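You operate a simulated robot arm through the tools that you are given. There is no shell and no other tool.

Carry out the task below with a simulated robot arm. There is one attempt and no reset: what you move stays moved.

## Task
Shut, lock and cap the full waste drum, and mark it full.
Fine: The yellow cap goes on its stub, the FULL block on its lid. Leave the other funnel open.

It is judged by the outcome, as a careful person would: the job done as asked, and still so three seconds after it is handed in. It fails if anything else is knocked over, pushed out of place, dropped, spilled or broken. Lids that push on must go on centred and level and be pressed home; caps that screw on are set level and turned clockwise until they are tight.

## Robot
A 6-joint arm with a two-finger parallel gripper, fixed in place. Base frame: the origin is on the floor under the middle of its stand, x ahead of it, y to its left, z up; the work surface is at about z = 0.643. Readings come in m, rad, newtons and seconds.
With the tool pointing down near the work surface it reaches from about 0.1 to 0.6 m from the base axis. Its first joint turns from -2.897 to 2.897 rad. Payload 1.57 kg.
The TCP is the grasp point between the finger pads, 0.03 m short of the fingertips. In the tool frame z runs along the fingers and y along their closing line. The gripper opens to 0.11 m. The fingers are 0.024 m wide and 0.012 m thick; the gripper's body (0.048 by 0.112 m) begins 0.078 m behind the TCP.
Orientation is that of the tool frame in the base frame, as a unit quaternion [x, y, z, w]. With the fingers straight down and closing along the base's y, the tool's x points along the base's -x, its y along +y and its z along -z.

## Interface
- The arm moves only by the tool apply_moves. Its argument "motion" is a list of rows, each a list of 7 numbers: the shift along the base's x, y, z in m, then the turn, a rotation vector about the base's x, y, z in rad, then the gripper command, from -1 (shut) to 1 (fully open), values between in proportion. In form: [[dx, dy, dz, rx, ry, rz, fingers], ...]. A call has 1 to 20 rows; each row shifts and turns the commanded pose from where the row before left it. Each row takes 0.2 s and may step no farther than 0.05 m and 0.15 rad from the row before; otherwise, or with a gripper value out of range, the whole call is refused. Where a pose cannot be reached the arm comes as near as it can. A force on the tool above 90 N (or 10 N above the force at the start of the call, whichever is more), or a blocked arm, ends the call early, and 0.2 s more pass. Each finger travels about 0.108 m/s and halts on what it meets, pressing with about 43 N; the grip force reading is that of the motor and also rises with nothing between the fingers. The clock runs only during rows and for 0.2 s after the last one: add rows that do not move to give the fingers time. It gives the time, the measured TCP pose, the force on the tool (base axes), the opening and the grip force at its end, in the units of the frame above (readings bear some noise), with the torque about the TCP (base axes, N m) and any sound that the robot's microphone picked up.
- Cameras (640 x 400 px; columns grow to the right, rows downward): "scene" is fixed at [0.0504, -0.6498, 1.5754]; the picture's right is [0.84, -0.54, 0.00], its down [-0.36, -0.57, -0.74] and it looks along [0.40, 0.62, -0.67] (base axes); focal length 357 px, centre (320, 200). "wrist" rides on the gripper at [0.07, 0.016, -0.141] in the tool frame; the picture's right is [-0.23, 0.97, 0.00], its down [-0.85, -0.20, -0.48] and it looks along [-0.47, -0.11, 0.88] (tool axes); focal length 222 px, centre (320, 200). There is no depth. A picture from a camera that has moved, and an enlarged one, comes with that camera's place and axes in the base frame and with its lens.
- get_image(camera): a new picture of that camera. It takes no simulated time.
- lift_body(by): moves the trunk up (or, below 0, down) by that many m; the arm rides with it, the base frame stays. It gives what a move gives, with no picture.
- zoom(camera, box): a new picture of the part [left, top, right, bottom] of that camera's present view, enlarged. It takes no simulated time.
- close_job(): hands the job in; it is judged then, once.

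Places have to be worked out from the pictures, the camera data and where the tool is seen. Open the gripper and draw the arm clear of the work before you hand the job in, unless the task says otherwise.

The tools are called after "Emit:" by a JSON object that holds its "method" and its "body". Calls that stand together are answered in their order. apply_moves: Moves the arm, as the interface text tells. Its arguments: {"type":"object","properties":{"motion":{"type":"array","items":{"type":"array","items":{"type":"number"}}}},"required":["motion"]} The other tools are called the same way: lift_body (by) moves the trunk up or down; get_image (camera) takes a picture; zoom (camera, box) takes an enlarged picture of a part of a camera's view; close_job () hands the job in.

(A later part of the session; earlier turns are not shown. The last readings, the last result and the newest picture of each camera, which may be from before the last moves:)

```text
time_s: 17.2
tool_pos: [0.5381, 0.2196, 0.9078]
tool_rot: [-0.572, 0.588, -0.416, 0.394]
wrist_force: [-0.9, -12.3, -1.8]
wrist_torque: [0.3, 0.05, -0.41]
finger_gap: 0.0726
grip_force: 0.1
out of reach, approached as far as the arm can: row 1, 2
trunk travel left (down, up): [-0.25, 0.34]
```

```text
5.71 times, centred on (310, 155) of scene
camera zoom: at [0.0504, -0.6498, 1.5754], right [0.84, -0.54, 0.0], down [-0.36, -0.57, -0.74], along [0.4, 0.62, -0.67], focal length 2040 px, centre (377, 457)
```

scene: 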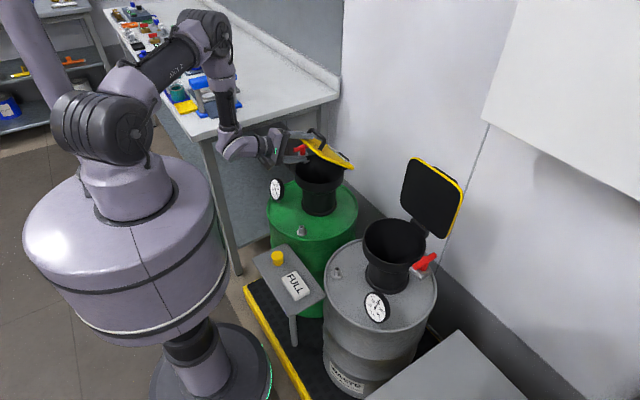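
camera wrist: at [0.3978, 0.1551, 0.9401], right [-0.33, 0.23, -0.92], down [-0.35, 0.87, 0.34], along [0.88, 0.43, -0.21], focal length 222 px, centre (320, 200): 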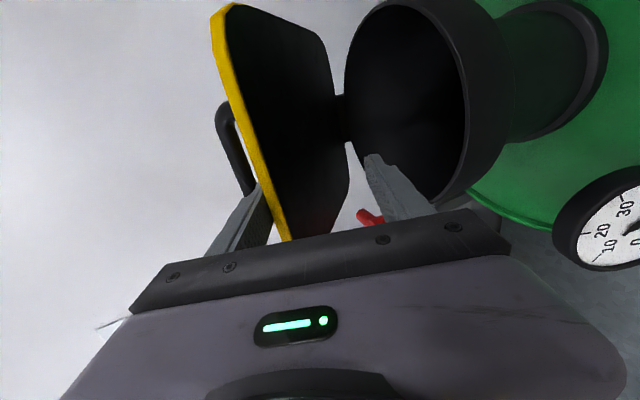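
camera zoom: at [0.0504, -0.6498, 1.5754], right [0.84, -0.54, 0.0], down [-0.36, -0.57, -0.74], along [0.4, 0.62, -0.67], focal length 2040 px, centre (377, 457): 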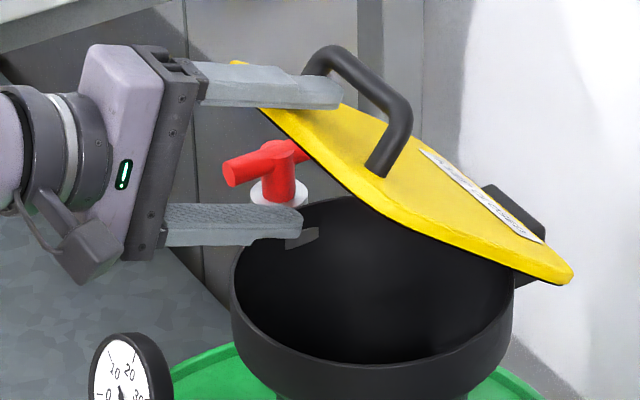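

The upper finger lies on the lid's top face inside the handle bow, with the lid at about 37°. The arm is at a limit in this posture, so y won't correct. I'll back the finger out a little along its length, leaving the lower finger under the lid to catch it if it drops.

Emit:
{"method": "apply_moves", "body": {"motion": [[-0.01, 0, 0.004, 0, 0, 0, 0.35], [-0.01, 0, 0.004, 0, 0, 0, 0.35], [-0.01, 0, 0.004, 0, 0, 0, 0.35], [0, 0, 0, 0, 0, 0, 0.35]]}}

Emit:
{"method": "get_image", "body": {"camera": "wrist"}}

Emit:
{"method": "zoom", "body": {"camera": "scene", "box": [260, 120, 360, 190]}}

```text
time_s: 18.2
tool_pos: [0.5085, 0.2197, 0.9192]
tool_rot: [-0.574, 0.584, -0.414, 0.397]
wrist_force: [-0.3, 0.5, -0.5]
wrist_torque: [-0.02, -0.01, 0.0]
finger_gap: 0.0742
grip_force: 0.0
trunk travel left (down, up): [-0.25, 0.34]
```

```text
taken
camera wrist: at [0.3685, 0.1551, 0.9516], right [-0.33, 0.23, -0.92], down [-0.36, 0.87, 0.34], along [0.87, 0.44, -0.2], focal length 222 px, centre (320, 200)
```

wrist: 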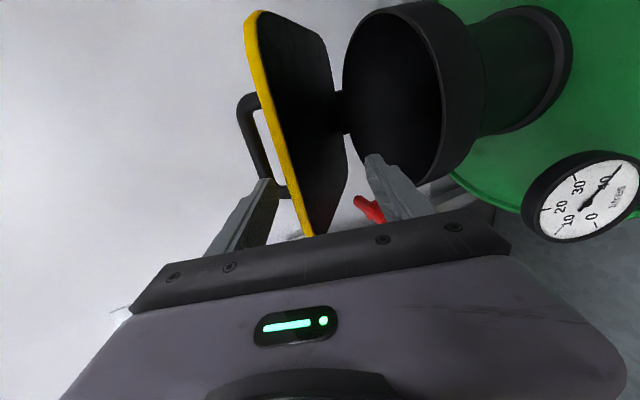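

```text
5.71 times, centred on (310, 155) of scene
camera zoom: at [0.0504, -0.6498, 1.5754], right [0.84, -0.54, 0.0], down [-0.36, -0.57, -0.74], along [0.4, 0.62, -0.67], focal length 2040 px, centre (377, 457)
```

zoom: 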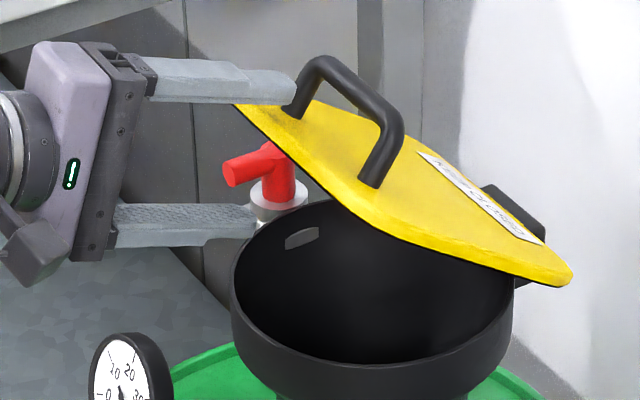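

The side force is gone and the lid has settled only slightly. I'll wait a second to see whether it holds by hinge friction or keeps creeping down.

Emit:
{"method": "apply_moves", "body": {"motion": [[0, 0, 0, 0, 0, 0, 0.35], [0, 0, 0, 0, 0, 0, 0.35], [0, 0, 0, 0, 0, 0, 0.35], [0, 0, 0, 0, 0, 0, 0.35]]}}

Emit:
{"method": "zoom", "body": {"camera": "scene", "box": [260, 120, 360, 190]}}

```text
time_s: 19.2
tool_pos: [0.5092, 0.2193, 0.9187]
tool_rot: [-0.573, 0.584, -0.414, 0.398]
wrist_force: [-0.5, 0.2, -0.2]
wrist_torque: [-0.02, -0.02, -0.02]
finger_gap: 0.0743
grip_force: 0.0
trunk travel left (down, up): [-0.25, 0.34]
```

```text
5.71 times, centred on (310, 155) of scene
camera zoom: at [0.0504, -0.6498, 1.5754], right [0.84, -0.54, 0.0], down [-0.36, -0.57, -0.74], along [0.4, 0.62, -0.67], focal length 2040 px, centre (377, 457)
```

zoom: 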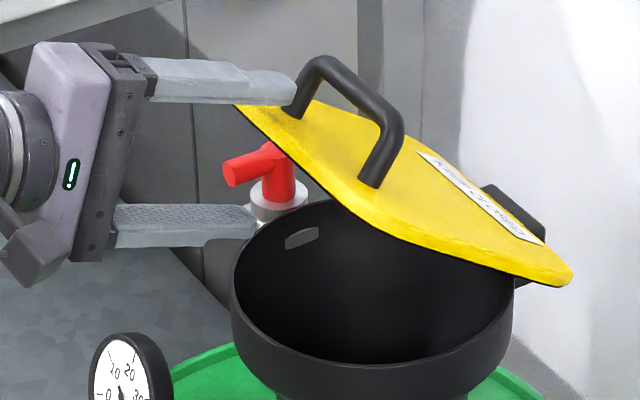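

The lid holds still on its own hinge friction, so it can be pushed shut from above. I'll withdraw back and up, then bring the tool to straight-down with its original yaw.

Emit:
{"method": "apply_moves", "body": {"motion": [[-0.02, 0, 0.02, 0, 0, 0, 0.35], [-0.02, 0, 0.03, 0, 0, 0, 0.35], [-0.02, -0.005, 0.03, 0, 0, 0, 0.35], [-0.01, -0.005, 0.03, 0, 0.15, 0, 0.35], [0, 0, 0.03, 0, 0.15, 0, 0.35], [0, 0, 0.02, 0, 0.15, 0, 0.35], [0, 0, 0.02, 0, 0.15, 0, 0.35], [0, 0, 0, 0, 0.15, 0, 0.35], [0, 0, 0, 0, 0.15, 0, 0.35], [0, 0, 0, 0, 0.15, 0, 0.35], [0, 0, 0, 0, 0.15, 0, 0.35], [0, 0, 0, 0, 0, 0, 0.35]]}}

Emit:
{"method": "get_image", "body": {"camera": "wrist"}}

Emit:
{"method": "get_image", "body": {"camera": "scene"}}

```text
time_s: 21.8
tool_pos: [0.438, 0.2098, 1.0985]
tool_rot: [-0.707, 0.707, -0.017, -0.002]
wrist_force: [1.3, -0.5, -0.4]
wrist_torque: [0.02, 0.03, -0.03]
finger_gap: 0.0741
grip_force: 0.1
trunk travel left (down, up): [-0.25, 0.34]
```

```text
taken
camera wrist: at [0.4192, 0.1449, 1.2412], right [-0.97, 0.23, -0.03], down [0.19, 0.87, 0.46], along [0.13, 0.44, -0.89], focal length 222 px, centre (320, 200)
```

wrist: 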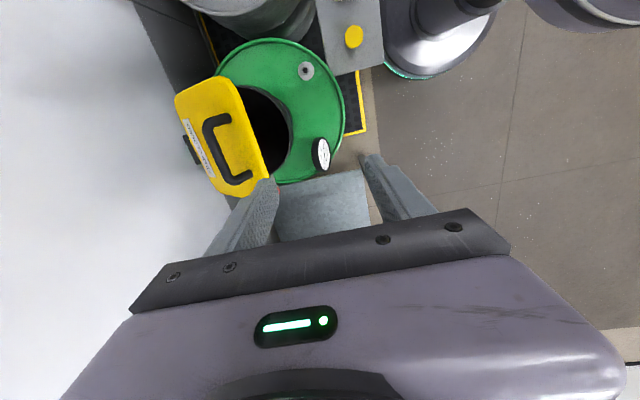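

```text
taken
```

scene: 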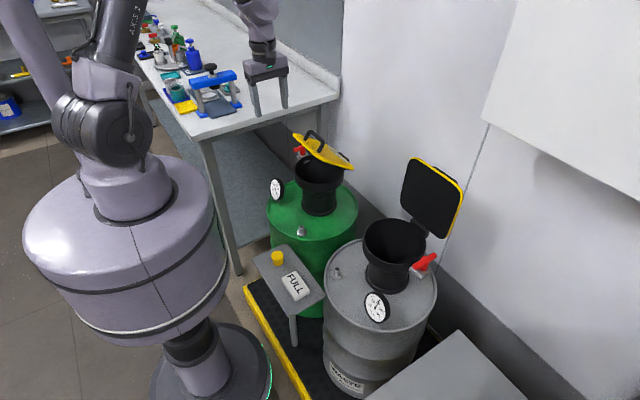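

The lid stays at about 35° open and everything else is undisturbed. I'll level the tool, turn the yaw back so the fingers close along y, and shut the fingers for pushing.

Emit:
{"method": "apply_moves", "body": {"motion": [[0, 0, 0, 0.027, 0.021, 0, 0], [0, 0, 0, 0, 0, -0.15, -0.3], [0, 0, 0, 0, 0, -0.15, -0.6], [0, 0, 0, 0, 0, -0.15, -1], [0, 0, 0, 0, 0, -0.15, -1], [0, 0, 0, 0, 0, -0.15, -1], [0, 0, 0, 0, 0, -0.15, -1], [0, 0, 0, 0, 0, -0.15, -1], [0, 0, 0, 0, 0, -0.15, -1], [0, 0, 0, 0, 0, -0.15, -1], [0, 0, 0, 0, 0, -0.15, -1], [0, 0, 0, 0, 0, -0.0708, -1], [0, 0, 0, 0, 0, 0, -1]]}}

Emit:
{"method": "get_image", "body": {"camera": "wrist"}}

```text
time_s: 24.6
tool_pos: [0.4386, 0.2092, 1.099]
tool_rot: [0.0, 1.0, -0.001, -0.001]
wrist_force: [0.3, -1.0, -0.2]
wrist_torque: [-0.01, -0.01, 0.02]
finger_gap: 0.0001
grip_force: 21.5
trunk travel left (down, up): [-0.25, 0.34]
```

```text
taken
camera wrist: at [0.369, 0.227, 1.2396], right [0.23, 0.97, 0.0], down [0.86, -0.2, 0.48], along [0.47, -0.11, -0.88], focal length 222 px, centre (320, 200)
```

wrist: 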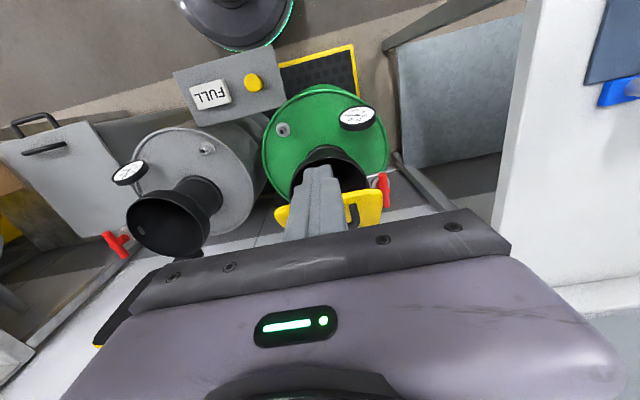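

The tool is straight down with the fingers shut. I'll move to above the lid between the handle and hinge, at about (0.62, 0.196), still clear of the handle.

Emit:
{"method": "apply_moves", "body": {"motion": [[0.037, -0.003, 0, 0, 0, 0, -1], [0.037, -0.003, -0.01, 0, 0, 0, -1], [0.037, -0.003, -0.01, 0, 0, 0, -1], [0.037, -0.003, -0.01, 0, 0, 0, -1], [0.033, -0.001, -0.01, 0, 0, 0, -1], [0, 0, 0, 0, 0, 0, -1]]}}

Emit:
{"method": "zoom", "body": {"camera": "scene", "box": [250, 60, 390, 200]}}

Emit:
{"method": "get_image", "body": {"camera": "wrist"}}

```text
time_s: 26.0
tool_pos: [0.6196, 0.1977, 1.058]
tool_rot: [-0.001, 1.0, -0.001, 0.0]
wrist_force: [-0.1, -0.8, -0.9]
wrist_torque: [-0.02, 0.01, 0.0]
finger_gap: 0.0
grip_force: 21.4
trunk travel left (down, up): [-0.25, 0.34]
```

```text
2.86 times, centred on (320, 130) of scene
camera zoom: at [0.0504, -0.6498, 1.5754], right [0.84, -0.54, 0.0], down [-0.36, -0.57, -0.74], along [0.4, 0.62, -0.67], focal length 1020 px, centre (320, 400)
```

zoom: 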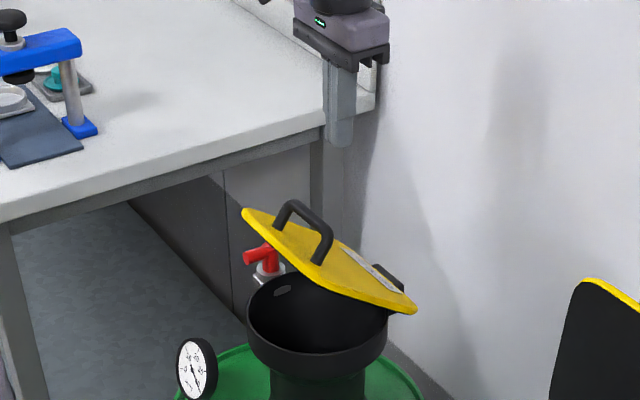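

```text
taken
camera wrist: at [0.5502, 0.2133, 1.1994], right [0.23, 0.97, 0.0], down [0.86, -0.2, 0.48], along [0.47, -0.11, -0.88], focal length 222 px, centre (320, 200)
```

wrist: 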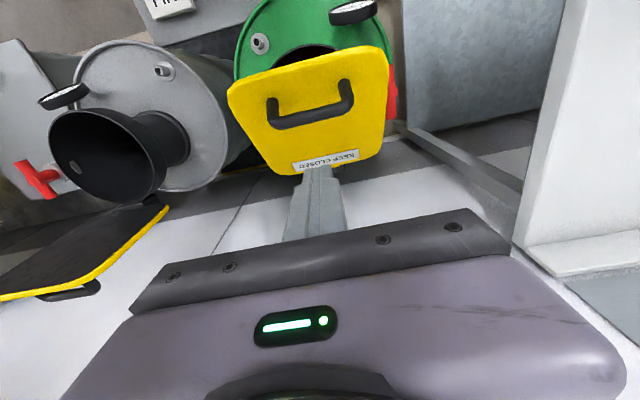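

The fingertips are over the plate between handle and label. I'll lower toward it, slowing as I near the lid at about TCP z 0.91.

Emit:
{"method": "apply_moves", "body": {"motion": [[0, 0, -0.035, 0, 0, 0, -1], [0, 0, -0.035, 0, 0, 0, -1], [0, 0, -0.035, 0, 0, 0, -1], [0, 0, -0.02, 0, 0, 0, -1], [0, 0, -0.01, 0, 0, 0, -1], [0, 0, 0, 0, 0, 0, -1]]}}

Emit:
{"method": "zoom", "body": {"camera": "scene", "box": [260, 100, 370, 200]}}

```text
time_s: 27.4
tool_pos: [0.6183, 0.1982, 0.9223]
tool_rot: [0.0, 1.0, -0.001, 0.0]
wrist_force: [-0.6, -0.5, 0.7]
wrist_torque: [0.0, 0.0, -0.02]
finger_gap: 0.0
grip_force: 21.3
trunk travel left (down, up): [-0.25, 0.34]
```

```text
4.00 times, centred on (315, 150) of scene
camera zoom: at [0.0504, -0.6498, 1.5754], right [0.84, -0.54, 0.0], down [-0.36, -0.57, -0.74], along [0.4, 0.62, -0.67], focal length 1428 px, centre (340, 400)
```

zoom: 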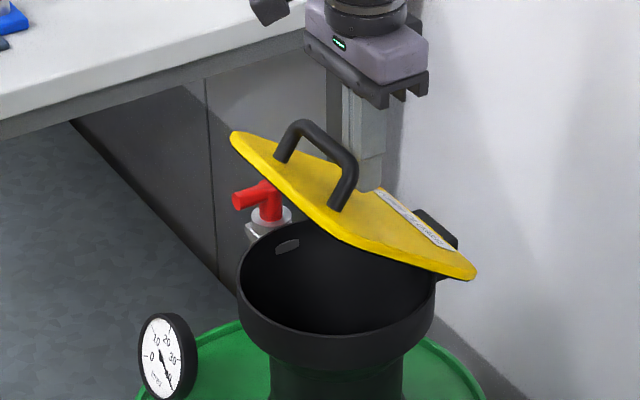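

The fingertip is just above the plate. I'll keep lowering in small steps to press the lid down and watch the force.

Emit:
{"method": "apply_moves", "body": {"motion": [[0, 0, -0.01, 0, 0, 0, -1], [0, 0, -0.01, 0, 0, 0, -1], [0, 0, -0.01, 0, 0, 0, -1], [0, 0, -0.01, 0, 0, 0, -1], [0, 0, 0, 0, 0, 0, -1]]}}

Emit:
{"method": "zoom", "body": {"camera": "scene", "box": [260, 100, 370, 200]}}

```text
time_s: 28.6
tool_pos: [0.6188, 0.1976, 0.8843]
tool_rot: [-0.001, 1.0, -0.001, 0.0]
wrist_force: [-0.4, 0.0, -0.7]
wrist_torque: [-0.02, -0.03, 0.01]
finger_gap: 0.0002
grip_force: 21.0
trunk travel left (down, up): [-0.25, 0.34]
```

```text
4.00 times, centred on (315, 150) of scene
camera zoom: at [0.0504, -0.6498, 1.5754], right [0.84, -0.54, 0.0], down [-0.36, -0.57, -0.74], along [0.4, 0.62, -0.67], focal length 1428 px, centre (340, 400)
```

zoom: 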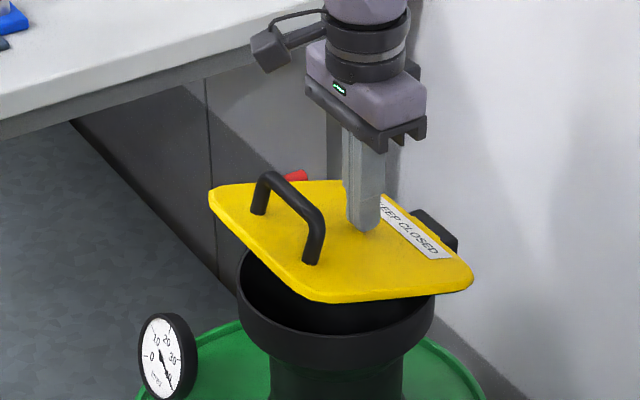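

The lid is at around 12–15° now with almost no force. I'll continue in small steps until it seats.

Emit:
{"method": "apply_moves", "body": {"motion": [[0, 0, -0.008, 0, 0, 0, -1], [0, 0, -0.008, 0, 0, 0, -1], [0, 0, -0.006, 0, 0, 0, -1], [0, 0, 0, 0, 0, 0, -1]]}}

Emit:
{"method": "zoom", "body": {"camera": "scene", "box": [260, 100, 370, 200]}}

```text
time_s: 29.6
tool_pos: [0.6201, 0.1983, 0.862]
tool_rot: [0.0, 1.0, -0.001, 0.001]
wrist_force: [0.2, 0.7, -0.3]
wrist_torque: [-0.01, -0.02, 0.01]
finger_gap: 0.0001
grip_force: 21.6
trunk travel left (down, up): [-0.25, 0.34]
```

```text
4.00 times, centred on (315, 150) of scene
camera zoom: at [0.0504, -0.6498, 1.5754], right [0.84, -0.54, 0.0], down [-0.36, -0.57, -0.74], along [0.4, 0.62, -0.67], focal length 1428 px, centre (340, 400)
```

zoom: 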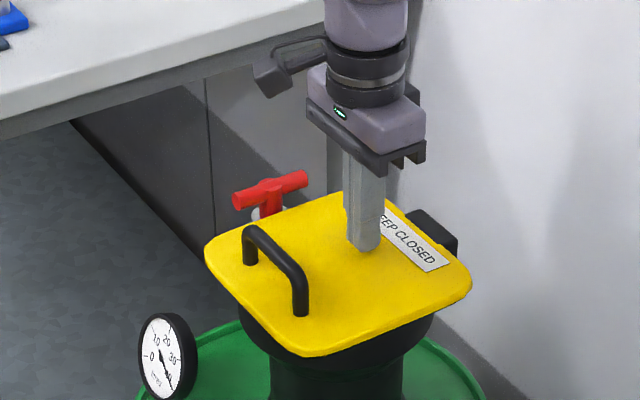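

The lid looks almost level now. I'll press a bit further in fine steps until contact force shows that it is seated.

Emit:
{"method": "apply_moves", "body": {"motion": [[0, 0, -0.004, 0, 0, 0, -1], [0, 0, -0.004, 0, 0, 0, -1], [0, 0, -0.003, 0, 0, 0, -1], [0, 0, 0, 0, 0, 0, -1]]}}

Emit:
{"method": "zoom", "body": {"camera": "scene", "box": [260, 100, 370, 200]}}

```text
time_s: 30.6
tool_pos: [0.6199, 0.1965, 0.8561]
tool_rot: [0.0, 1.0, 0.0, 0.004]
wrist_force: [0.8, 1.5, 50.7]
wrist_torque: [0.06, 0.58, -0.37]
finger_gap: 0.0002
grip_force: 21.2
trunk travel left (down, up): [-0.25, 0.34]
```

```text
4.00 times, centred on (315, 150) of scene
camera zoom: at [0.0504, -0.6498, 1.5754], right [0.84, -0.54, 0.0], down [-0.36, -0.57, -0.74], along [0.4, 0.62, -0.67], focal length 1428 px, centre (340, 400)
```

zoom: 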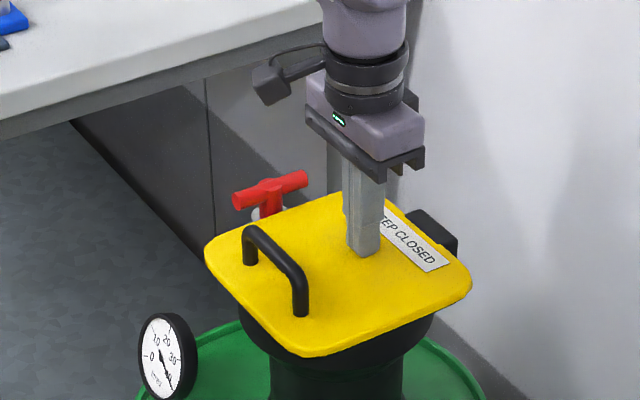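

The reading of 50 N upward shows the lid is seated, with its top face at about z 0.826. I'll lift off and take a close look at the T-handle from above.

Emit:
{"method": "apply_moves", "body": {"motion": [[0, 0, 0.02, 0, 0, 0, -1], [0, 0, 0.04, 0, 0, 0, -1], [0, 0, 0.04, 0, 0, 0, -0.5], [-0.02, 0.02, 0.04, 0, 0, 0, 0], [-0.03, 0.03, 0.02, 0, 0, 0, 0.5], [-0.02, 0.03, 0, 0, 0, 0, 1], [0, 0, 0, 0, 0, 0, 1], [0, 0, 0, 0, 0, 0, 1]]}}

Emit:
{"method": "get_image", "body": {"camera": "wrist"}}

Emit:
{"method": "zoom", "body": {"camera": "scene", "box": [260, 120, 360, 190]}}

```text
time_s: 32.4
tool_pos: [0.5495, 0.2762, 1.0112]
tool_rot: [-0.001, 1.0, -0.001, -0.001]
wrist_force: [-0.1, -1.1, 0.3]
wrist_torque: [-0.03, 0.02, -0.01]
finger_gap: 0.1098
grip_force: 0.0
trunk travel left (down, up): [-0.25, 0.34]
```

```text
taken
camera wrist: at [0.4796, 0.2936, 1.1515], right [0.23, 0.97, 0.0], down [0.86, -0.2, 0.48], along [0.47, -0.11, -0.88], focal length 222 px, centre (320, 200)
```

wrist: 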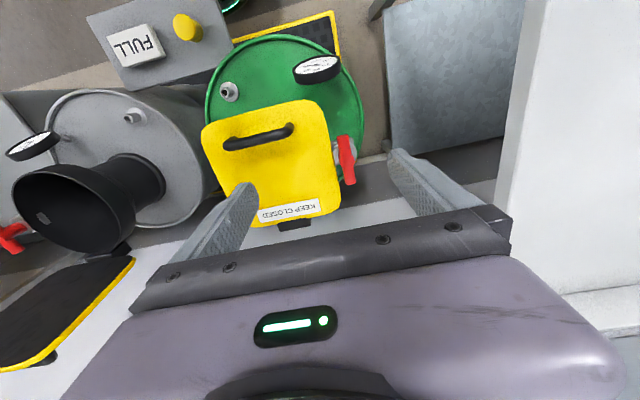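

```text
5.71 times, centred on (310, 155) of scene
camera zoom: at [0.0504, -0.6498, 1.5754], right [0.84, -0.54, 0.0], down [-0.36, -0.57, -0.74], along [0.4, 0.62, -0.67], focal length 2040 px, centre (377, 457)
```

zoom: 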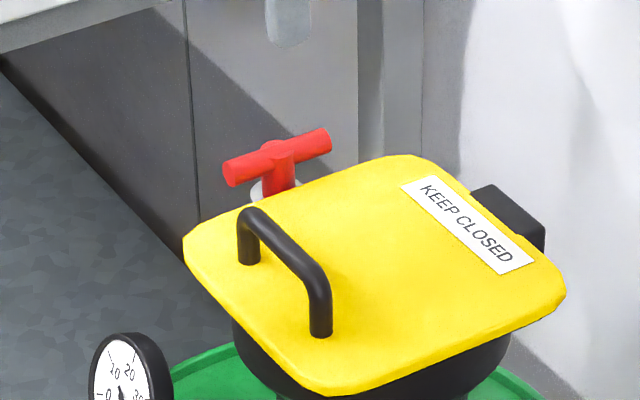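

The lid stays shut and the T-handle stands just outside its edge. I'll zoom in on the handle to get its exact place and axis.

Emit:
{"method": "zoom", "body": {"camera": "wrist", "box": [300, 110, 400, 200]}}

Emit:
{"method": "zoom", "body": {"camera": "scene", "box": [285, 130, 335, 165]}}

```text
4.44 times, centred on (350, 155) of wrist
camera zoom: at [0.4796, 0.2936, 1.1515], right [0.23, 0.97, 0.0], down [0.86, -0.2, 0.48], along [0.47, -0.11, -0.88], focal length 987 px, centre (187, 400)
```

zoom: 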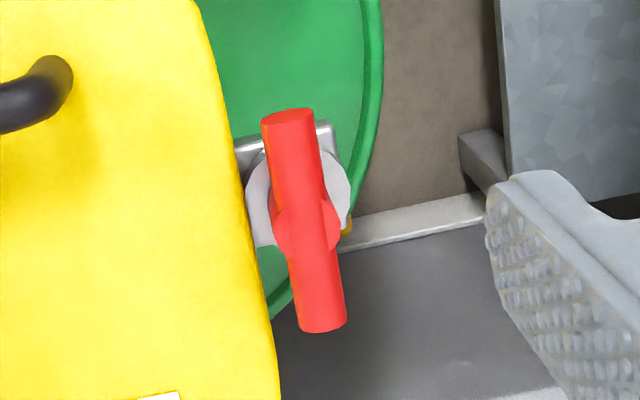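

```text
11.43 times, centred on (310, 148) of scene
camera zoom: at [0.0504, -0.6498, 1.5754], right [0.84, -0.54, 0.0], down [-0.36, -0.57, -0.74], along [0.4, 0.62, -0.67], focal length 4079 px, centre (434, 800)
```

zoom: 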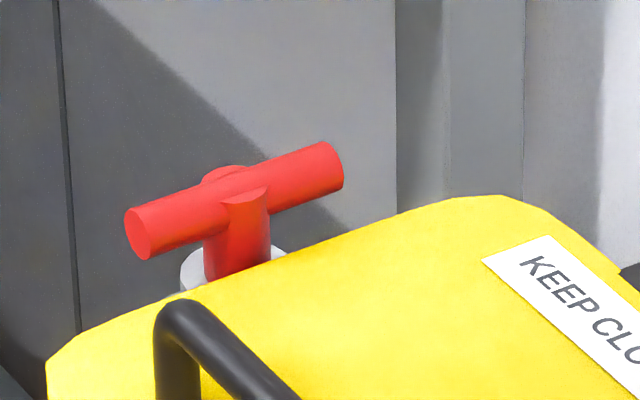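

The crossbar is centred at about (0.587, 0.306, 0.8425), along x, about 16 mm thick, and clears the lid top by about 8 mm. I'll go above it with the fingers part open and check alignment before descending.

Emit:
{"method": "apply_moves", "body": {"motion": [[0.0125, 0.01, -0.02, 0, 0, 0, 0.5], [0.0125, 0.01, -0.02, 0, 0, 0, 0.1], [0.0125, 0.01, -0.02, 0, 0, 0, 0], [0, 0, -0.02, 0, 0, 0, 0], [0, 0, 0, 0, 0, 0, 0]]}}

Emit:
{"method": "zoom", "body": {"camera": "wrist", "box": [240, 100, 420, 220]}}

Emit:
{"method": "zoom", "body": {"camera": "scene", "box": [270, 100, 350, 170]}}

```text
time_s: 33.6
tool_pos: [0.5873, 0.3069, 0.9299]
tool_rot: [-0.001, 1.0, -0.001, 0.0]
wrist_force: [0.8, 0.6, -0.2]
wrist_torque: [0.03, 0.02, -0.01]
finger_gap: 0.0547
grip_force: 0.0
trunk travel left (down, up): [-0.25, 0.34]
```

```text
3.33 times, centred on (330, 160) of wrist
camera zoom: at [0.5172, 0.3249, 1.0713], right [0.23, 0.97, 0.0], down [0.86, -0.2, 0.48], along [0.47, -0.11, -0.88], focal length 740 px, centre (287, 333)
```

zoom: 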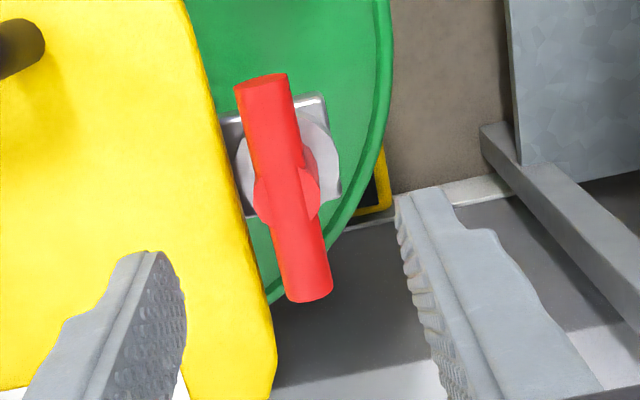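

```text
5.71 times, centred on (310, 135) of scene
camera zoom: at [0.0504, -0.6498, 1.5754], right [0.84, -0.54, 0.0], down [-0.36, -0.57, -0.74], along [0.4, 0.62, -0.67], focal length 2040 px, centre (377, 571)
```

zoom: 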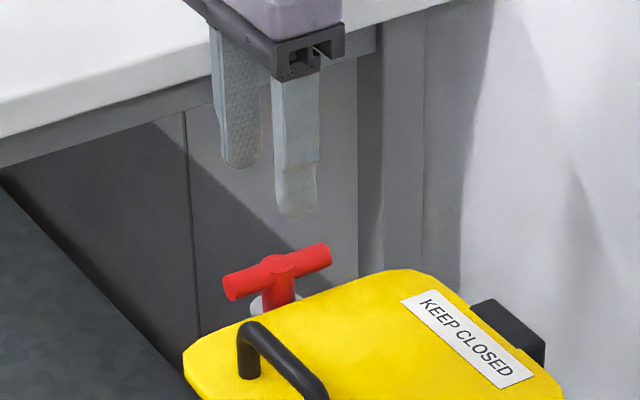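

The bar centre computes to about (0.588, 0.308), within 2 mm of the TCP. I'll lower until the tips are 6–7 mm above the lid plane, then close on the bar.

Emit:
{"method": "apply_moves", "body": {"motion": [[0, 0.001, -0.03, 0, 0, 0, 0], [0, 0, -0.02, 0, 0, 0, 0], [0, 0, -0.017, 0, 0, 0, 0], [0, 0, 0, 0, 0, 0, 0], [0, 0, 0, 0, 0, 0, -0.4], [0, 0, 0, 0, 0, 0, -1], [0, 0, 0, 0, 0, 0, -1]]}}

Emit:
{"method": "zoom", "body": {"camera": "wrist", "box": [240, 100, 420, 220]}}

Emit:
{"method": "zoom", "body": {"camera": "scene", "box": [270, 110, 350, 170]}}

```text
time_s: 35.2
tool_pos: [0.5865, 0.3073, 0.8643]
tool_rot: [-0.001, 1.0, -0.001, -0.001]
wrist_force: [-0.5, -9.8, -3.8]
wrist_torque: [-0.3, -0.59, -0.06]
finger_gap: 0.0165
grip_force: 31.7
trunk travel left (down, up): [-0.25, 0.34]
```

```text
3.33 times, centred on (330, 160) of wrist
camera zoom: at [0.5178, 0.324, 1.0047], right [0.23, 0.97, 0.0], down [0.86, -0.2, 0.48], along [0.47, -0.11, -0.88], focal length 740 px, centre (287, 333)
```

zoom: 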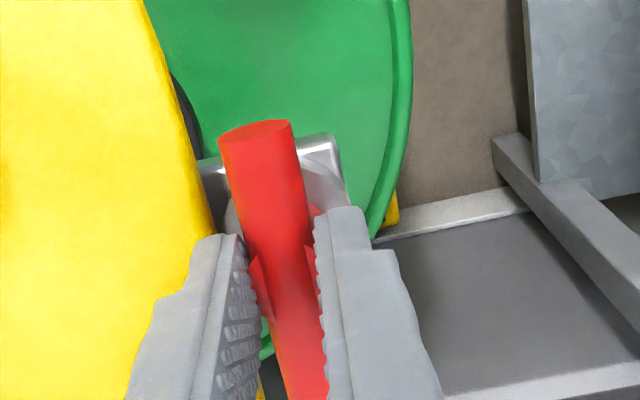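

```text
6.67 times, centred on (310, 140) of scene
camera zoom: at [0.0504, -0.6498, 1.5754], right [0.84, -0.54, 0.0], down [-0.36, -0.57, -0.74], along [0.4, 0.62, -0.67], focal length 2380 px, centre (387, 600)
```

zoom: 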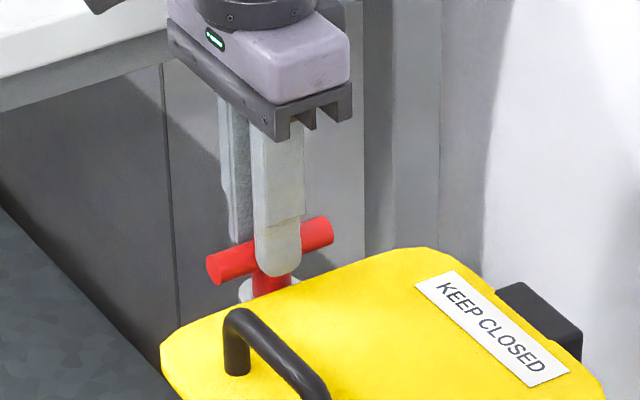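

The fingers hold the bar (gap 16.5 mm). I'll ease 1 mm in −y to relieve the side force and try a small clockwise turn, reading the torque.

Emit:
{"method": "apply_moves", "body": {"motion": [[0, -0.001, 0, 0, 0, 0, -1], [0, 0, 0, 0, 0, -0.08, -1], [0, 0, 0, 0, 0, -0.08, -1], [0, 0, 0, 0, 0, 0, -1]]}}

Emit:
{"method": "zoom", "body": {"camera": "scene", "box": [270, 110, 350, 170]}}

```text
time_s: 36.2
tool_pos: [0.5875, 0.3076, 0.8651]
tool_rot: [0.079, 0.997, -0.001, 0.0]
wrist_force: [0.8, -1.4, -1.6]
wrist_torque: [0.1, 0.48, 0.0]
finger_gap: 0.0164
grip_force: 31.6
trunk travel left (down, up): [-0.25, 0.34]
```

```text
6.67 times, centred on (310, 140) of scene
camera zoom: at [0.0504, -0.6498, 1.5754], right [0.84, -0.54, 0.0], down [-0.36, -0.57, -0.74], along [0.4, 0.62, -0.67], focal length 2380 px, centre (387, 600)
```

zoom: 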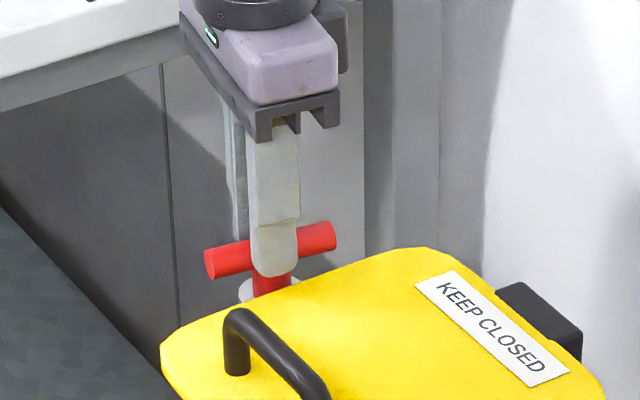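

The bar turned clockwise with the tool at almost zero torque. I'll keep turning, in moderate steps.

Emit:
{"method": "apply_moves", "body": {"motion": [[0, 0, 0, 0, 0, -0.12, -1], [0, 0, 0, 0, 0, -0.12, -1], [0, 0, 0, 0, 0, -0.12, -1], [0, 0, 0, 0, 0, -0.12, -1], [0, 0, 0, 0, 0, -0.12, -1], [0, 0, 0, 0, 0, -0.12, -1], [0, 0, 0, 0, 0, 0, -1]]}}

Emit:
{"method": "zoom", "body": {"camera": "scene", "box": [270, 110, 350, 170]}}

```text
time_s: 37.8
tool_pos: [0.5883, 0.3089, 0.8644]
tool_rot: [0.425, 0.905, 0.0, 0.0]
wrist_force: [12.5, 26.1, 5.2]
wrist_torque: [1.3, 0.15, 0.05]
finger_gap: 0.0167
grip_force: 31.9
trunk travel left (down, up): [-0.25, 0.34]
```

```text
6.67 times, centred on (310, 140) of scene
camera zoom: at [0.0504, -0.6498, 1.5754], right [0.84, -0.54, 0.0], down [-0.36, -0.57, -0.74], along [0.4, 0.62, -0.67], focal length 2380 px, centre (387, 600)
```

zoom: 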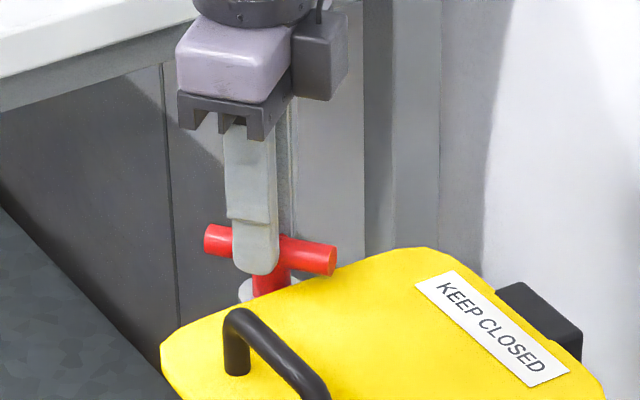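

The handle is now turned about 50° with no twisting torque, but with about 29 N of side load, so the axis is slightly off my centre. I'll shift toward +x/+y to relieve it and then keep turning.

Emit:
{"method": "apply_moves", "body": {"motion": [[0.001, 0.0025, 0, 0, 0, 0, -1], [0, 0, 0, 0, 0, 0, -1]]}}

```text
time_s: 38.4
tool_pos: [0.5878, 0.3094, 0.8644]
tool_rot: [0.426, 0.905, -0.002, 0.0]
wrist_force: [7.5, 8.8, 9.6]
wrist_torque: [-0.24, -0.48, 0.01]
finger_gap: 0.0169
grip_force: 32.0
trunk travel left (down, up): [-0.25, 0.34]
```

The side load has dropped to about 11 N. I'll continue the turn by another 0.48 rad and shift 1 mm more toward the axis.

Emit:
{"method": "apply_moves", "body": {"motion": [[0.001, 0.001, 0, 0, 0, -0.12, -1], [0, 0, 0, 0, 0, -0.12, -1], [0, 0, 0, 0, 0, -0.12, -1], [0, 0, 0, 0, 0, -0.12, -1], [0, 0, 0, 0, 0, 0, -1]]}}

Emit:
{"method": "zoom", "body": {"camera": "scene", "box": [270, 110, 350, 170]}}

Emit:
{"method": "get_image", "body": {"camera": "wrist"}}

```text
time_s: 39.6
tool_pos: [0.589, 0.3104, 0.8645]
tool_rot: [0.629, 0.777, 0.0, 0.0]
wrist_force: [10.4, -3.2, 7.7]
wrist_torque: [-0.92, -0.52, 0.02]
finger_gap: 0.0168
grip_force: 32.0
trunk travel left (down, up): [-0.25, 0.34]
```

```text
6.67 times, centred on (310, 140) of scene
camera zoom: at [0.0504, -0.6498, 1.5754], right [0.84, -0.54, 0.0], down [-0.36, -0.57, -0.74], along [0.4, 0.62, -0.67], focal length 2380 px, centre (387, 600)
```

zoom: 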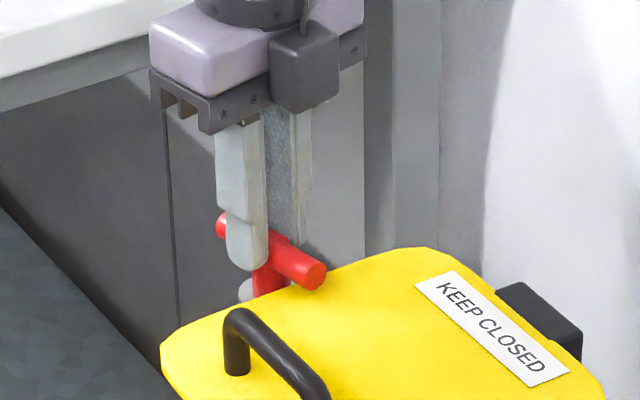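

```text
taken
camera wrist: at [0.5914, 0.3818, 1.0047], right [1.0, -0.02, 0.0], down [-0.02, -0.88, 0.48], along [-0.01, -0.48, -0.88], focal length 222 px, centre (320, 200)
```

wrist: 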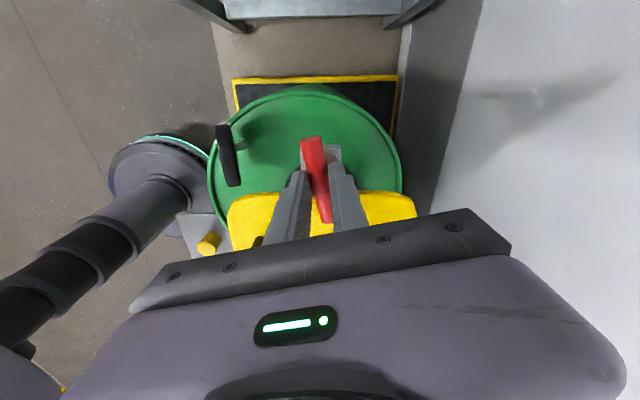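

The handle is now turned about 78° and its end is swinging over the lid. I'll continue to about 90° and look for a stop in the torque.

Emit:
{"method": "apply_moves", "body": {"motion": [[0.001, 0, 0, 0, 0, -0.07, -1], [0, 0, 0, 0, 0, -0.07, -1], [0, 0, 0, 0, 0, -0.07, -1], [0, 0, 0, 0, 0, 0, -1]]}}

Emit:
{"method": "zoom", "body": {"camera": "wrist", "box": [260, 120, 380, 230]}}

```text
time_s: 40.6
tool_pos: [0.5904, 0.3093, 0.8633]
tool_rot: [0.707, 0.707, -0.001, -0.001]
wrist_force: [10.1, -4.7, 8.2]
wrist_torque: [-0.39, -0.29, 0.0]
finger_gap: 0.0168
grip_force: 31.9
trunk travel left (down, up): [-0.25, 0.34]
```

```text
3.64 times, centred on (320, 175) of wrist
camera zoom: at [0.6068, 0.3799, 1.0047], right [0.97, -0.23, 0.0], down [-0.2, -0.86, 0.48], along [-0.11, -0.46, -0.88], focal length 808 px, centre (320, 291)
```

zoom: 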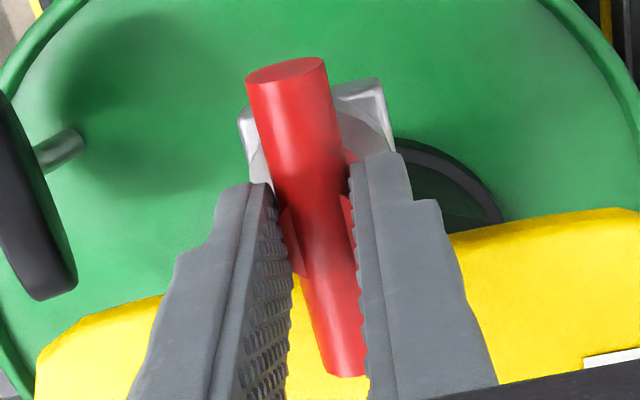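

The handle is at 90° and lies over the lid edge, but I haven't felt a stop. I'll test a small further turn of 0.06 rad for a rise in torque.

Emit:
{"method": "apply_moves", "body": {"motion": [[0, 0, 0, 0, 0, -0.03, -1], [0, 0, 0, 0, 0, -0.03, -1], [0, 0, 0, 0, 0, 0, -1]]}}

```text
time_s: 41.4
tool_pos: [0.5903, 0.31, 0.8642]
tool_rot: [0.727, 0.687, 0.0, -0.001]
wrist_force: [9.7, -3.1, 8.5]
wrist_torque: [-0.32, -0.24, 0.89]
finger_gap: 0.0177
grip_force: 32.5
trunk travel left (down, up): [-0.25, 0.34]
```

Torque jumped to 0.89 N·m, so the stop is at 90° and the handle is fully locked. I'll relax the overturn, open the fingers and lift straight up.

Emit:
{"method": "apply_moves", "body": {"motion": [[0, 0, 0, 0, 0, 0.05, -1], [0, 0, 0, 0, 0, 0, -0.6], [0, 0, 0, 0, 0, 0, -0.1], [0, 0, 0, 0, 0, 0, 0], [0, 0, 0.03, 0, 0, 0, 0], [0, 0, 0.04, 0, 0, 0, 0], [0, 0, 0.04, 0, 0, 0, 0.5], [0, 0, 0, 0, 0, 0, 1], [0, 0, 0, 0, 0, 0, 1]]}}

Emit:
{"method": "get_image", "body": {"camera": "wrist"}}

Emit:
{"method": "zoom", "body": {"camera": "scene", "box": [260, 120, 360, 190]}}

```text
time_s: 43.4
tool_pos: [0.5907, 0.312, 0.974]
tool_rot: [0.71, 0.704, 0.0, -0.001]
wrist_force: [0.8, -0.9, 0.4]
wrist_torque: [-0.01, -0.03, 0.02]
finger_gap: 0.1103
grip_force: 0.1
trunk travel left (down, up): [-0.25, 0.34]
```

```text
taken
camera wrist: at [0.6075, 0.3806, 1.1144], right [0.97, -0.24, 0.0], down [-0.21, -0.85, 0.48], along [-0.11, -0.46, -0.88], focal length 222 px, centre (320, 200)
```

wrist: 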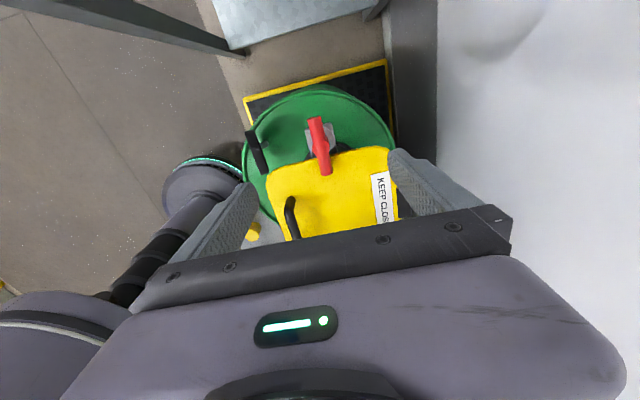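

```text
5.71 times, centred on (310, 155) of scene
camera zoom: at [0.0504, -0.6498, 1.5754], right [0.84, -0.54, 0.0], down [-0.36, -0.57, -0.74], along [0.4, 0.62, -0.67], focal length 2040 px, centre (377, 457)
```

zoom: 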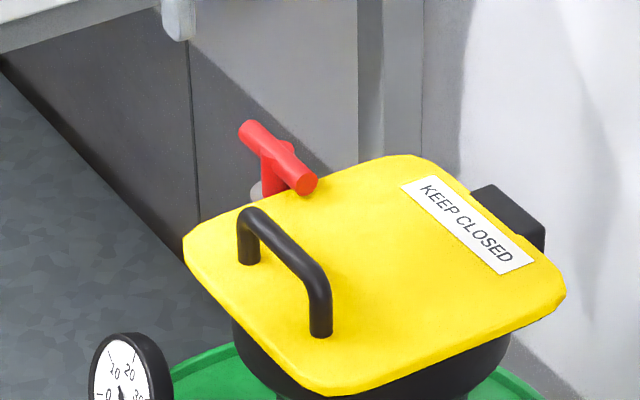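

The T-handle is locked across the lid. Next is the cap: I'll swing back to the original yaw and move over toward the side table, staying high.

Emit:
{"method": "apply_moves", "body": {"motion": [[-0.017, -0.021, 0.01, 0, 0, 0.15, 1], [-0.017, -0.021, 0, 0, 0, 0.15, 1], [-0.017, -0.021, 0, 0, 0, 0.15, 1], [-0.017, -0.021, 0, 0, 0, 0.15, 1], [-0.017, -0.021, 0, 0, 0, 0.15, 1], [-0.017, -0.021, 0, 0, 0, 0.15, 1], [-0.017, -0.021, 0, 0, 0, 0.15, 1], [-0.017, -0.021, 0, 0, 0, 0.15, 1], [-0.017, -0.021, 0, 0, 0, 0.15, 1], [-0.017, -0.021, 0, 0, 0, 0.15, 1], [-0.02, -0.021, 0, 0, 0, 0.0708, 1], [0, 0, 0, 0, 0, 0, 1]]}}

Emit:
{"method": "get_image", "body": {"camera": "wrist"}}

Emit:
{"method": "get_image", "body": {"camera": "scene"}}

```text
time_s: 46.0
tool_pos: [0.3997, 0.0799, 0.9842]
tool_rot: [0.005, 1.0, 0.0, 0.0]
wrist_force: [0.5, -0.1, 0.0]
wrist_torque: [-0.03, 0.0, -0.03]
finger_gap: 0.1101
grip_force: 0.0
trunk travel left (down, up): [-0.25, 0.34]
```

```text
taken
camera wrist: at [0.3306, 0.0974, 1.1247], right [0.24, 0.97, 0.0], down [0.85, -0.21, 0.48], along [0.46, -0.11, -0.88], focal length 222 px, centre (320, 200)
```

wrist: 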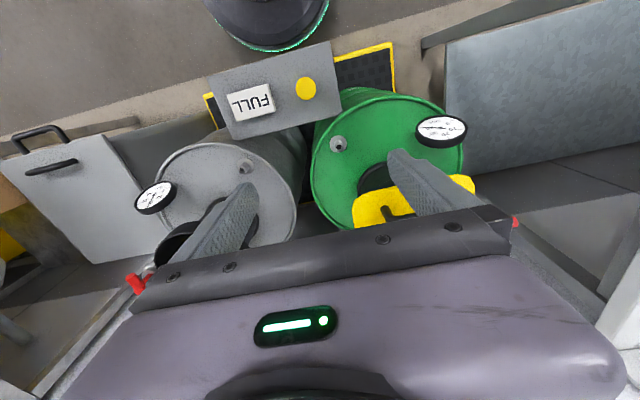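

```text
taken
```

scene: 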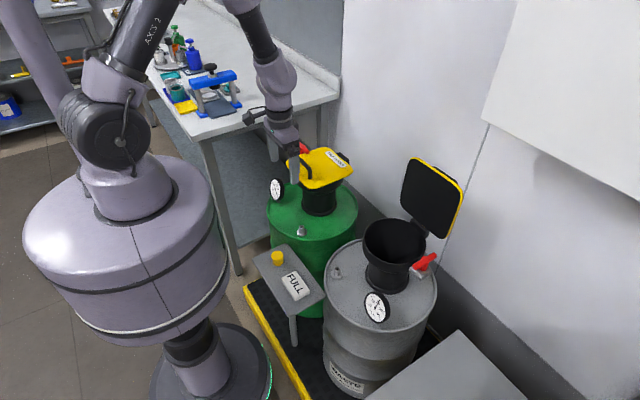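

Now I'll zoom in on the cap, the FULL block and the green stub from this nearer view.

Emit:
{"method": "zoom", "body": {"camera": "wrist", "box": [205, 40, 365, 160]}}

Emit:
{"method": "zoom", "body": {"camera": "scene", "box": [245, 220, 335, 320]}}

Emit:
{"method": "zoom", "body": {"camera": "scene", "box": [285, 215, 317, 245]}}

Emit:
{"method": "zoom", "body": {"camera": "wrist", "box": [320, 125, 360, 160]}}

```text
3.33 times, centred on (285, 100) of wrist
camera zoom: at [0.3306, 0.0974, 1.1247], right [0.24, 0.97, 0.0], down [0.85, -0.21, 0.48], along [0.46, -0.11, -0.88], focal length 740 px, centre (437, 533)
```

zoom: 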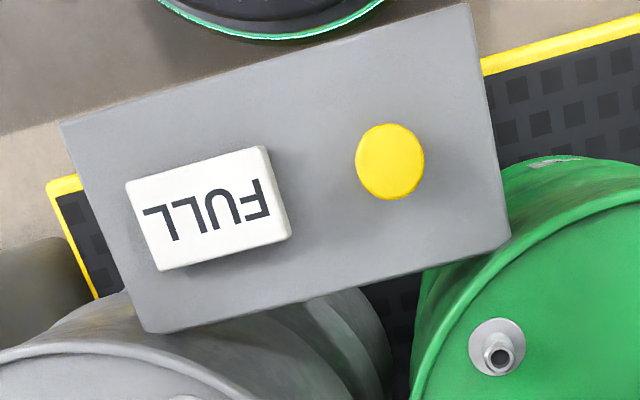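

```text
4.00 times, centred on (290, 270) of scene
camera zoom: at [0.0504, -0.6498, 1.5754], right [0.84, -0.54, 0.0], down [-0.36, -0.57, -0.74], along [0.4, 0.62, -0.67], focal length 1428 px, centre (440, -80)
```

zoom: 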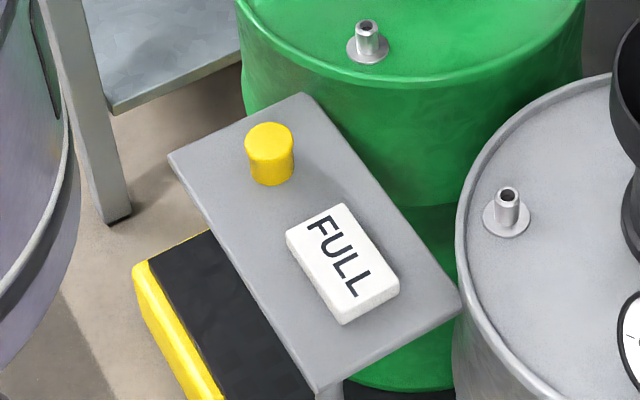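

```text
13.33 times, centred on (301, 230) of scene
camera zoom: at [0.0504, -0.6498, 1.5754], right [0.84, -0.54, 0.0], down [-0.36, -0.57, -0.74], along [0.4, 0.62, -0.67], focal length 4759 px, centre (573, -200)
```

zoom: 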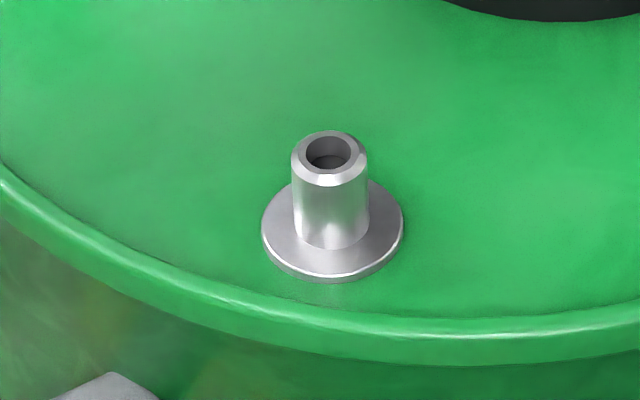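

```text
11.43 times, centred on (340, 142) of wrist
camera zoom: at [0.3306, 0.0974, 1.1247], right [0.24, 0.97, 0.0], down [0.85, -0.21, 0.48], along [0.46, -0.11, -0.88], focal length 2538 px, centre (91, 857)
```

zoom: 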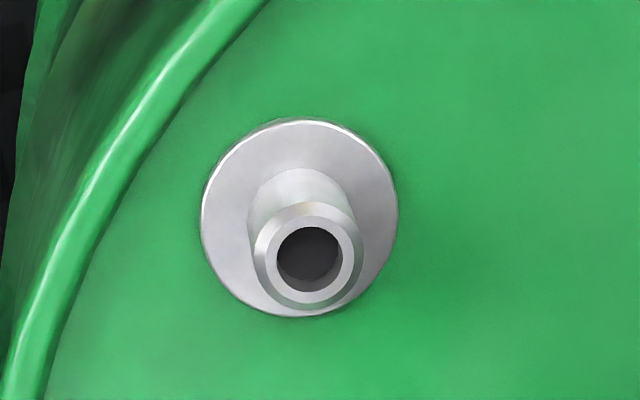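

The stub is a smooth chamfered tube about 20 mm across with its top at about (0.461, 0.105, 0.672), so the cap pushes on. The cap is about 41 mm wide with its top at about (0.341, 0.0665, 0.637), on the table at z≈0.595. I'll move above the cap with a 70 mm gap and take a closer look.

Emit:
{"method": "apply_moves", "body": {"motion": [[-0.015, -0.003, -0.04, 0, 0, 0.01, 0.8], [-0.015, -0.003, -0.04, 0, 0, 0, 0.5], [-0.015, -0.003, -0.04, 0, 0, 0, 0.273], [-0.0137, -0.004, -0.04, 0, 0, 0, 0.273], [0, 0, 0, 0, 0, 0, 0.273]]}}

Emit:
{"method": "get_image", "body": {"camera": "wrist"}}

Emit:
{"method": "zoom", "body": {"camera": "scene", "box": [240, 180, 340, 300]}}

```text
time_s: 47.2
tool_pos: [0.3426, 0.0665, 0.8235]
tool_rot: [-0.001, 1.0, -0.001, 0.0]
wrist_force: [-0.2, 1.0, -0.3]
wrist_torque: [0.01, -0.01, 0.01]
finger_gap: 0.07
grip_force: 0.1
trunk travel left (down, up): [-0.25, 0.34]
```

```text
taken
camera wrist: at [0.2723, 0.0837, 0.9646], right [0.23, 0.97, 0.0], down [0.86, -0.2, 0.48], along [0.47, -0.11, -0.88], focal length 222 px, centre (320, 200)
```

wrist: 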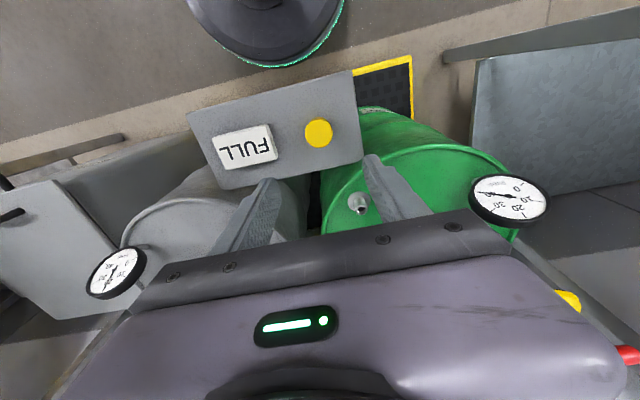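

```text
3.33 times, centred on (290, 240) of scene
camera zoom: at [0.0504, -0.6498, 1.5754], right [0.84, -0.54, 0.0], down [-0.36, -0.57, -0.74], along [0.4, 0.62, -0.67], focal length 1190 px, centre (420, 67)
```

zoom: 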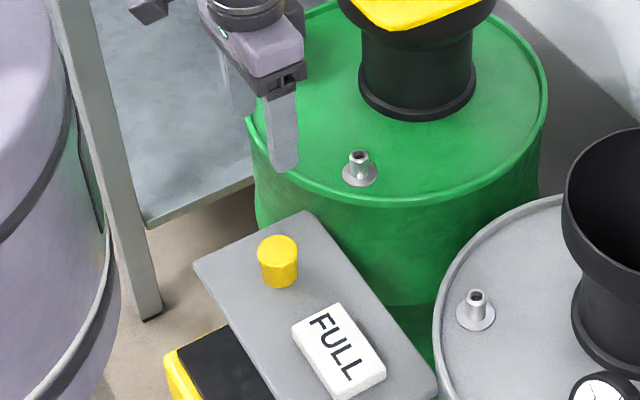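

Emit:
{"method": "zoom", "body": {"camera": "wrist", "box": [190, 80, 390, 220]}}

```text
2.86 times, centred on (290, 150) of wrist
camera zoom: at [0.2723, 0.0837, 0.9646], right [0.23, 0.97, 0.0], down [0.86, -0.2, 0.48], along [0.47, -0.11, -0.88], focal length 635 px, centre (406, 343)
```

zoom: 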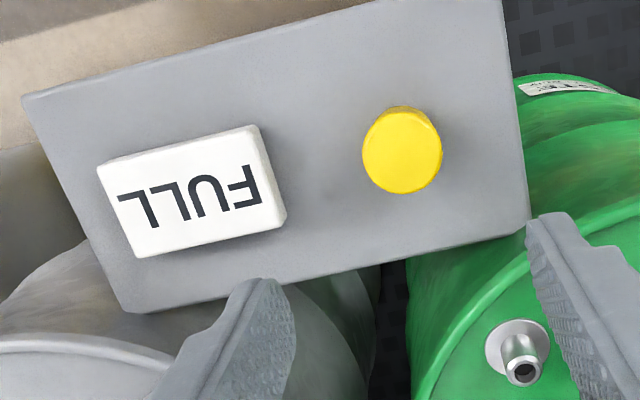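

The cap's centre is confirmed at about (0.340, 0.066), within 3 mm of the TCP. I'll descend straight down to TCP z 0.640 so the tips sit about 15 mm above the table, and close on the cap.

Emit:
{"method": "apply_moves", "body": {"motion": [[-0.0026, 0, -0.04, 0, 0, 0, 0.273], [0, 0, -0.04, 0, 0, 0, 0.273], [0, 0, -0.04, 0, 0, 0, 0.273], [0, 0, -0.04, 0, 0, 0, 0.273], [0, 0, -0.0235, 0, 0, 0, 0.273], [0, 0, 0, 0, 0, 0, 0.273]]}}

Emit:
{"method": "zoom", "body": {"camera": "scene", "box": [240, 220, 330, 310]}}

Emit:
{"method": "zoom", "body": {"camera": "wrist", "box": [220, 90, 420, 220]}}

```text
time_s: 48.6
tool_pos: [0.3391, 0.066, 0.6397]
tool_rot: [0.001, 1.0, -0.001, -0.001]
wrist_force: [0.8, -0.2, -0.1]
wrist_torque: [0.0, 0.03, -0.03]
finger_gap: 0.0702
grip_force: 0.1
trunk travel left (down, up): [-0.25, 0.34]
```

```text
4.44 times, centred on (285, 265) of scene
camera zoom: at [0.0504, -0.6498, 1.5754], right [0.84, -0.54, 0.0], down [-0.36, -0.57, -0.74], along [0.4, 0.62, -0.67], focal length 1586 px, centre (476, -89)
```

zoom: 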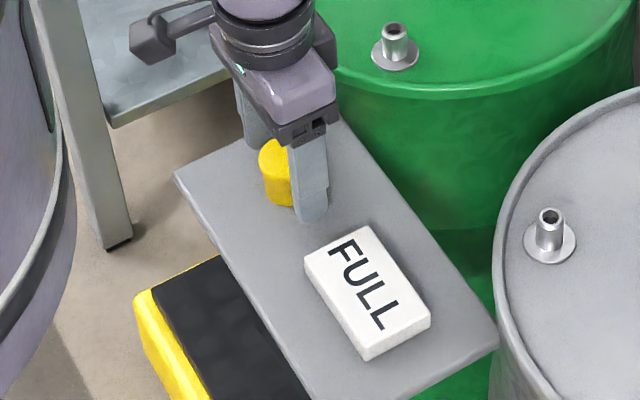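

```text
3.08 times, centred on (320, 155) of wrist
camera zoom: at [0.2699, 0.083, 0.7809], right [0.23, 0.97, 0.0], down [0.86, -0.2, 0.48], along [0.47, -0.11, -0.88], focal length 684 px, centre (320, 338)
```

zoom: 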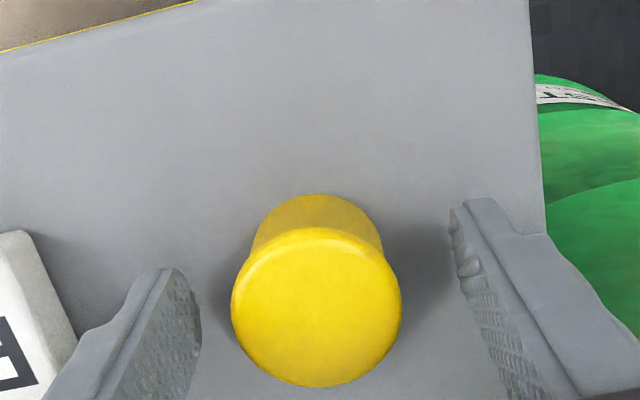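

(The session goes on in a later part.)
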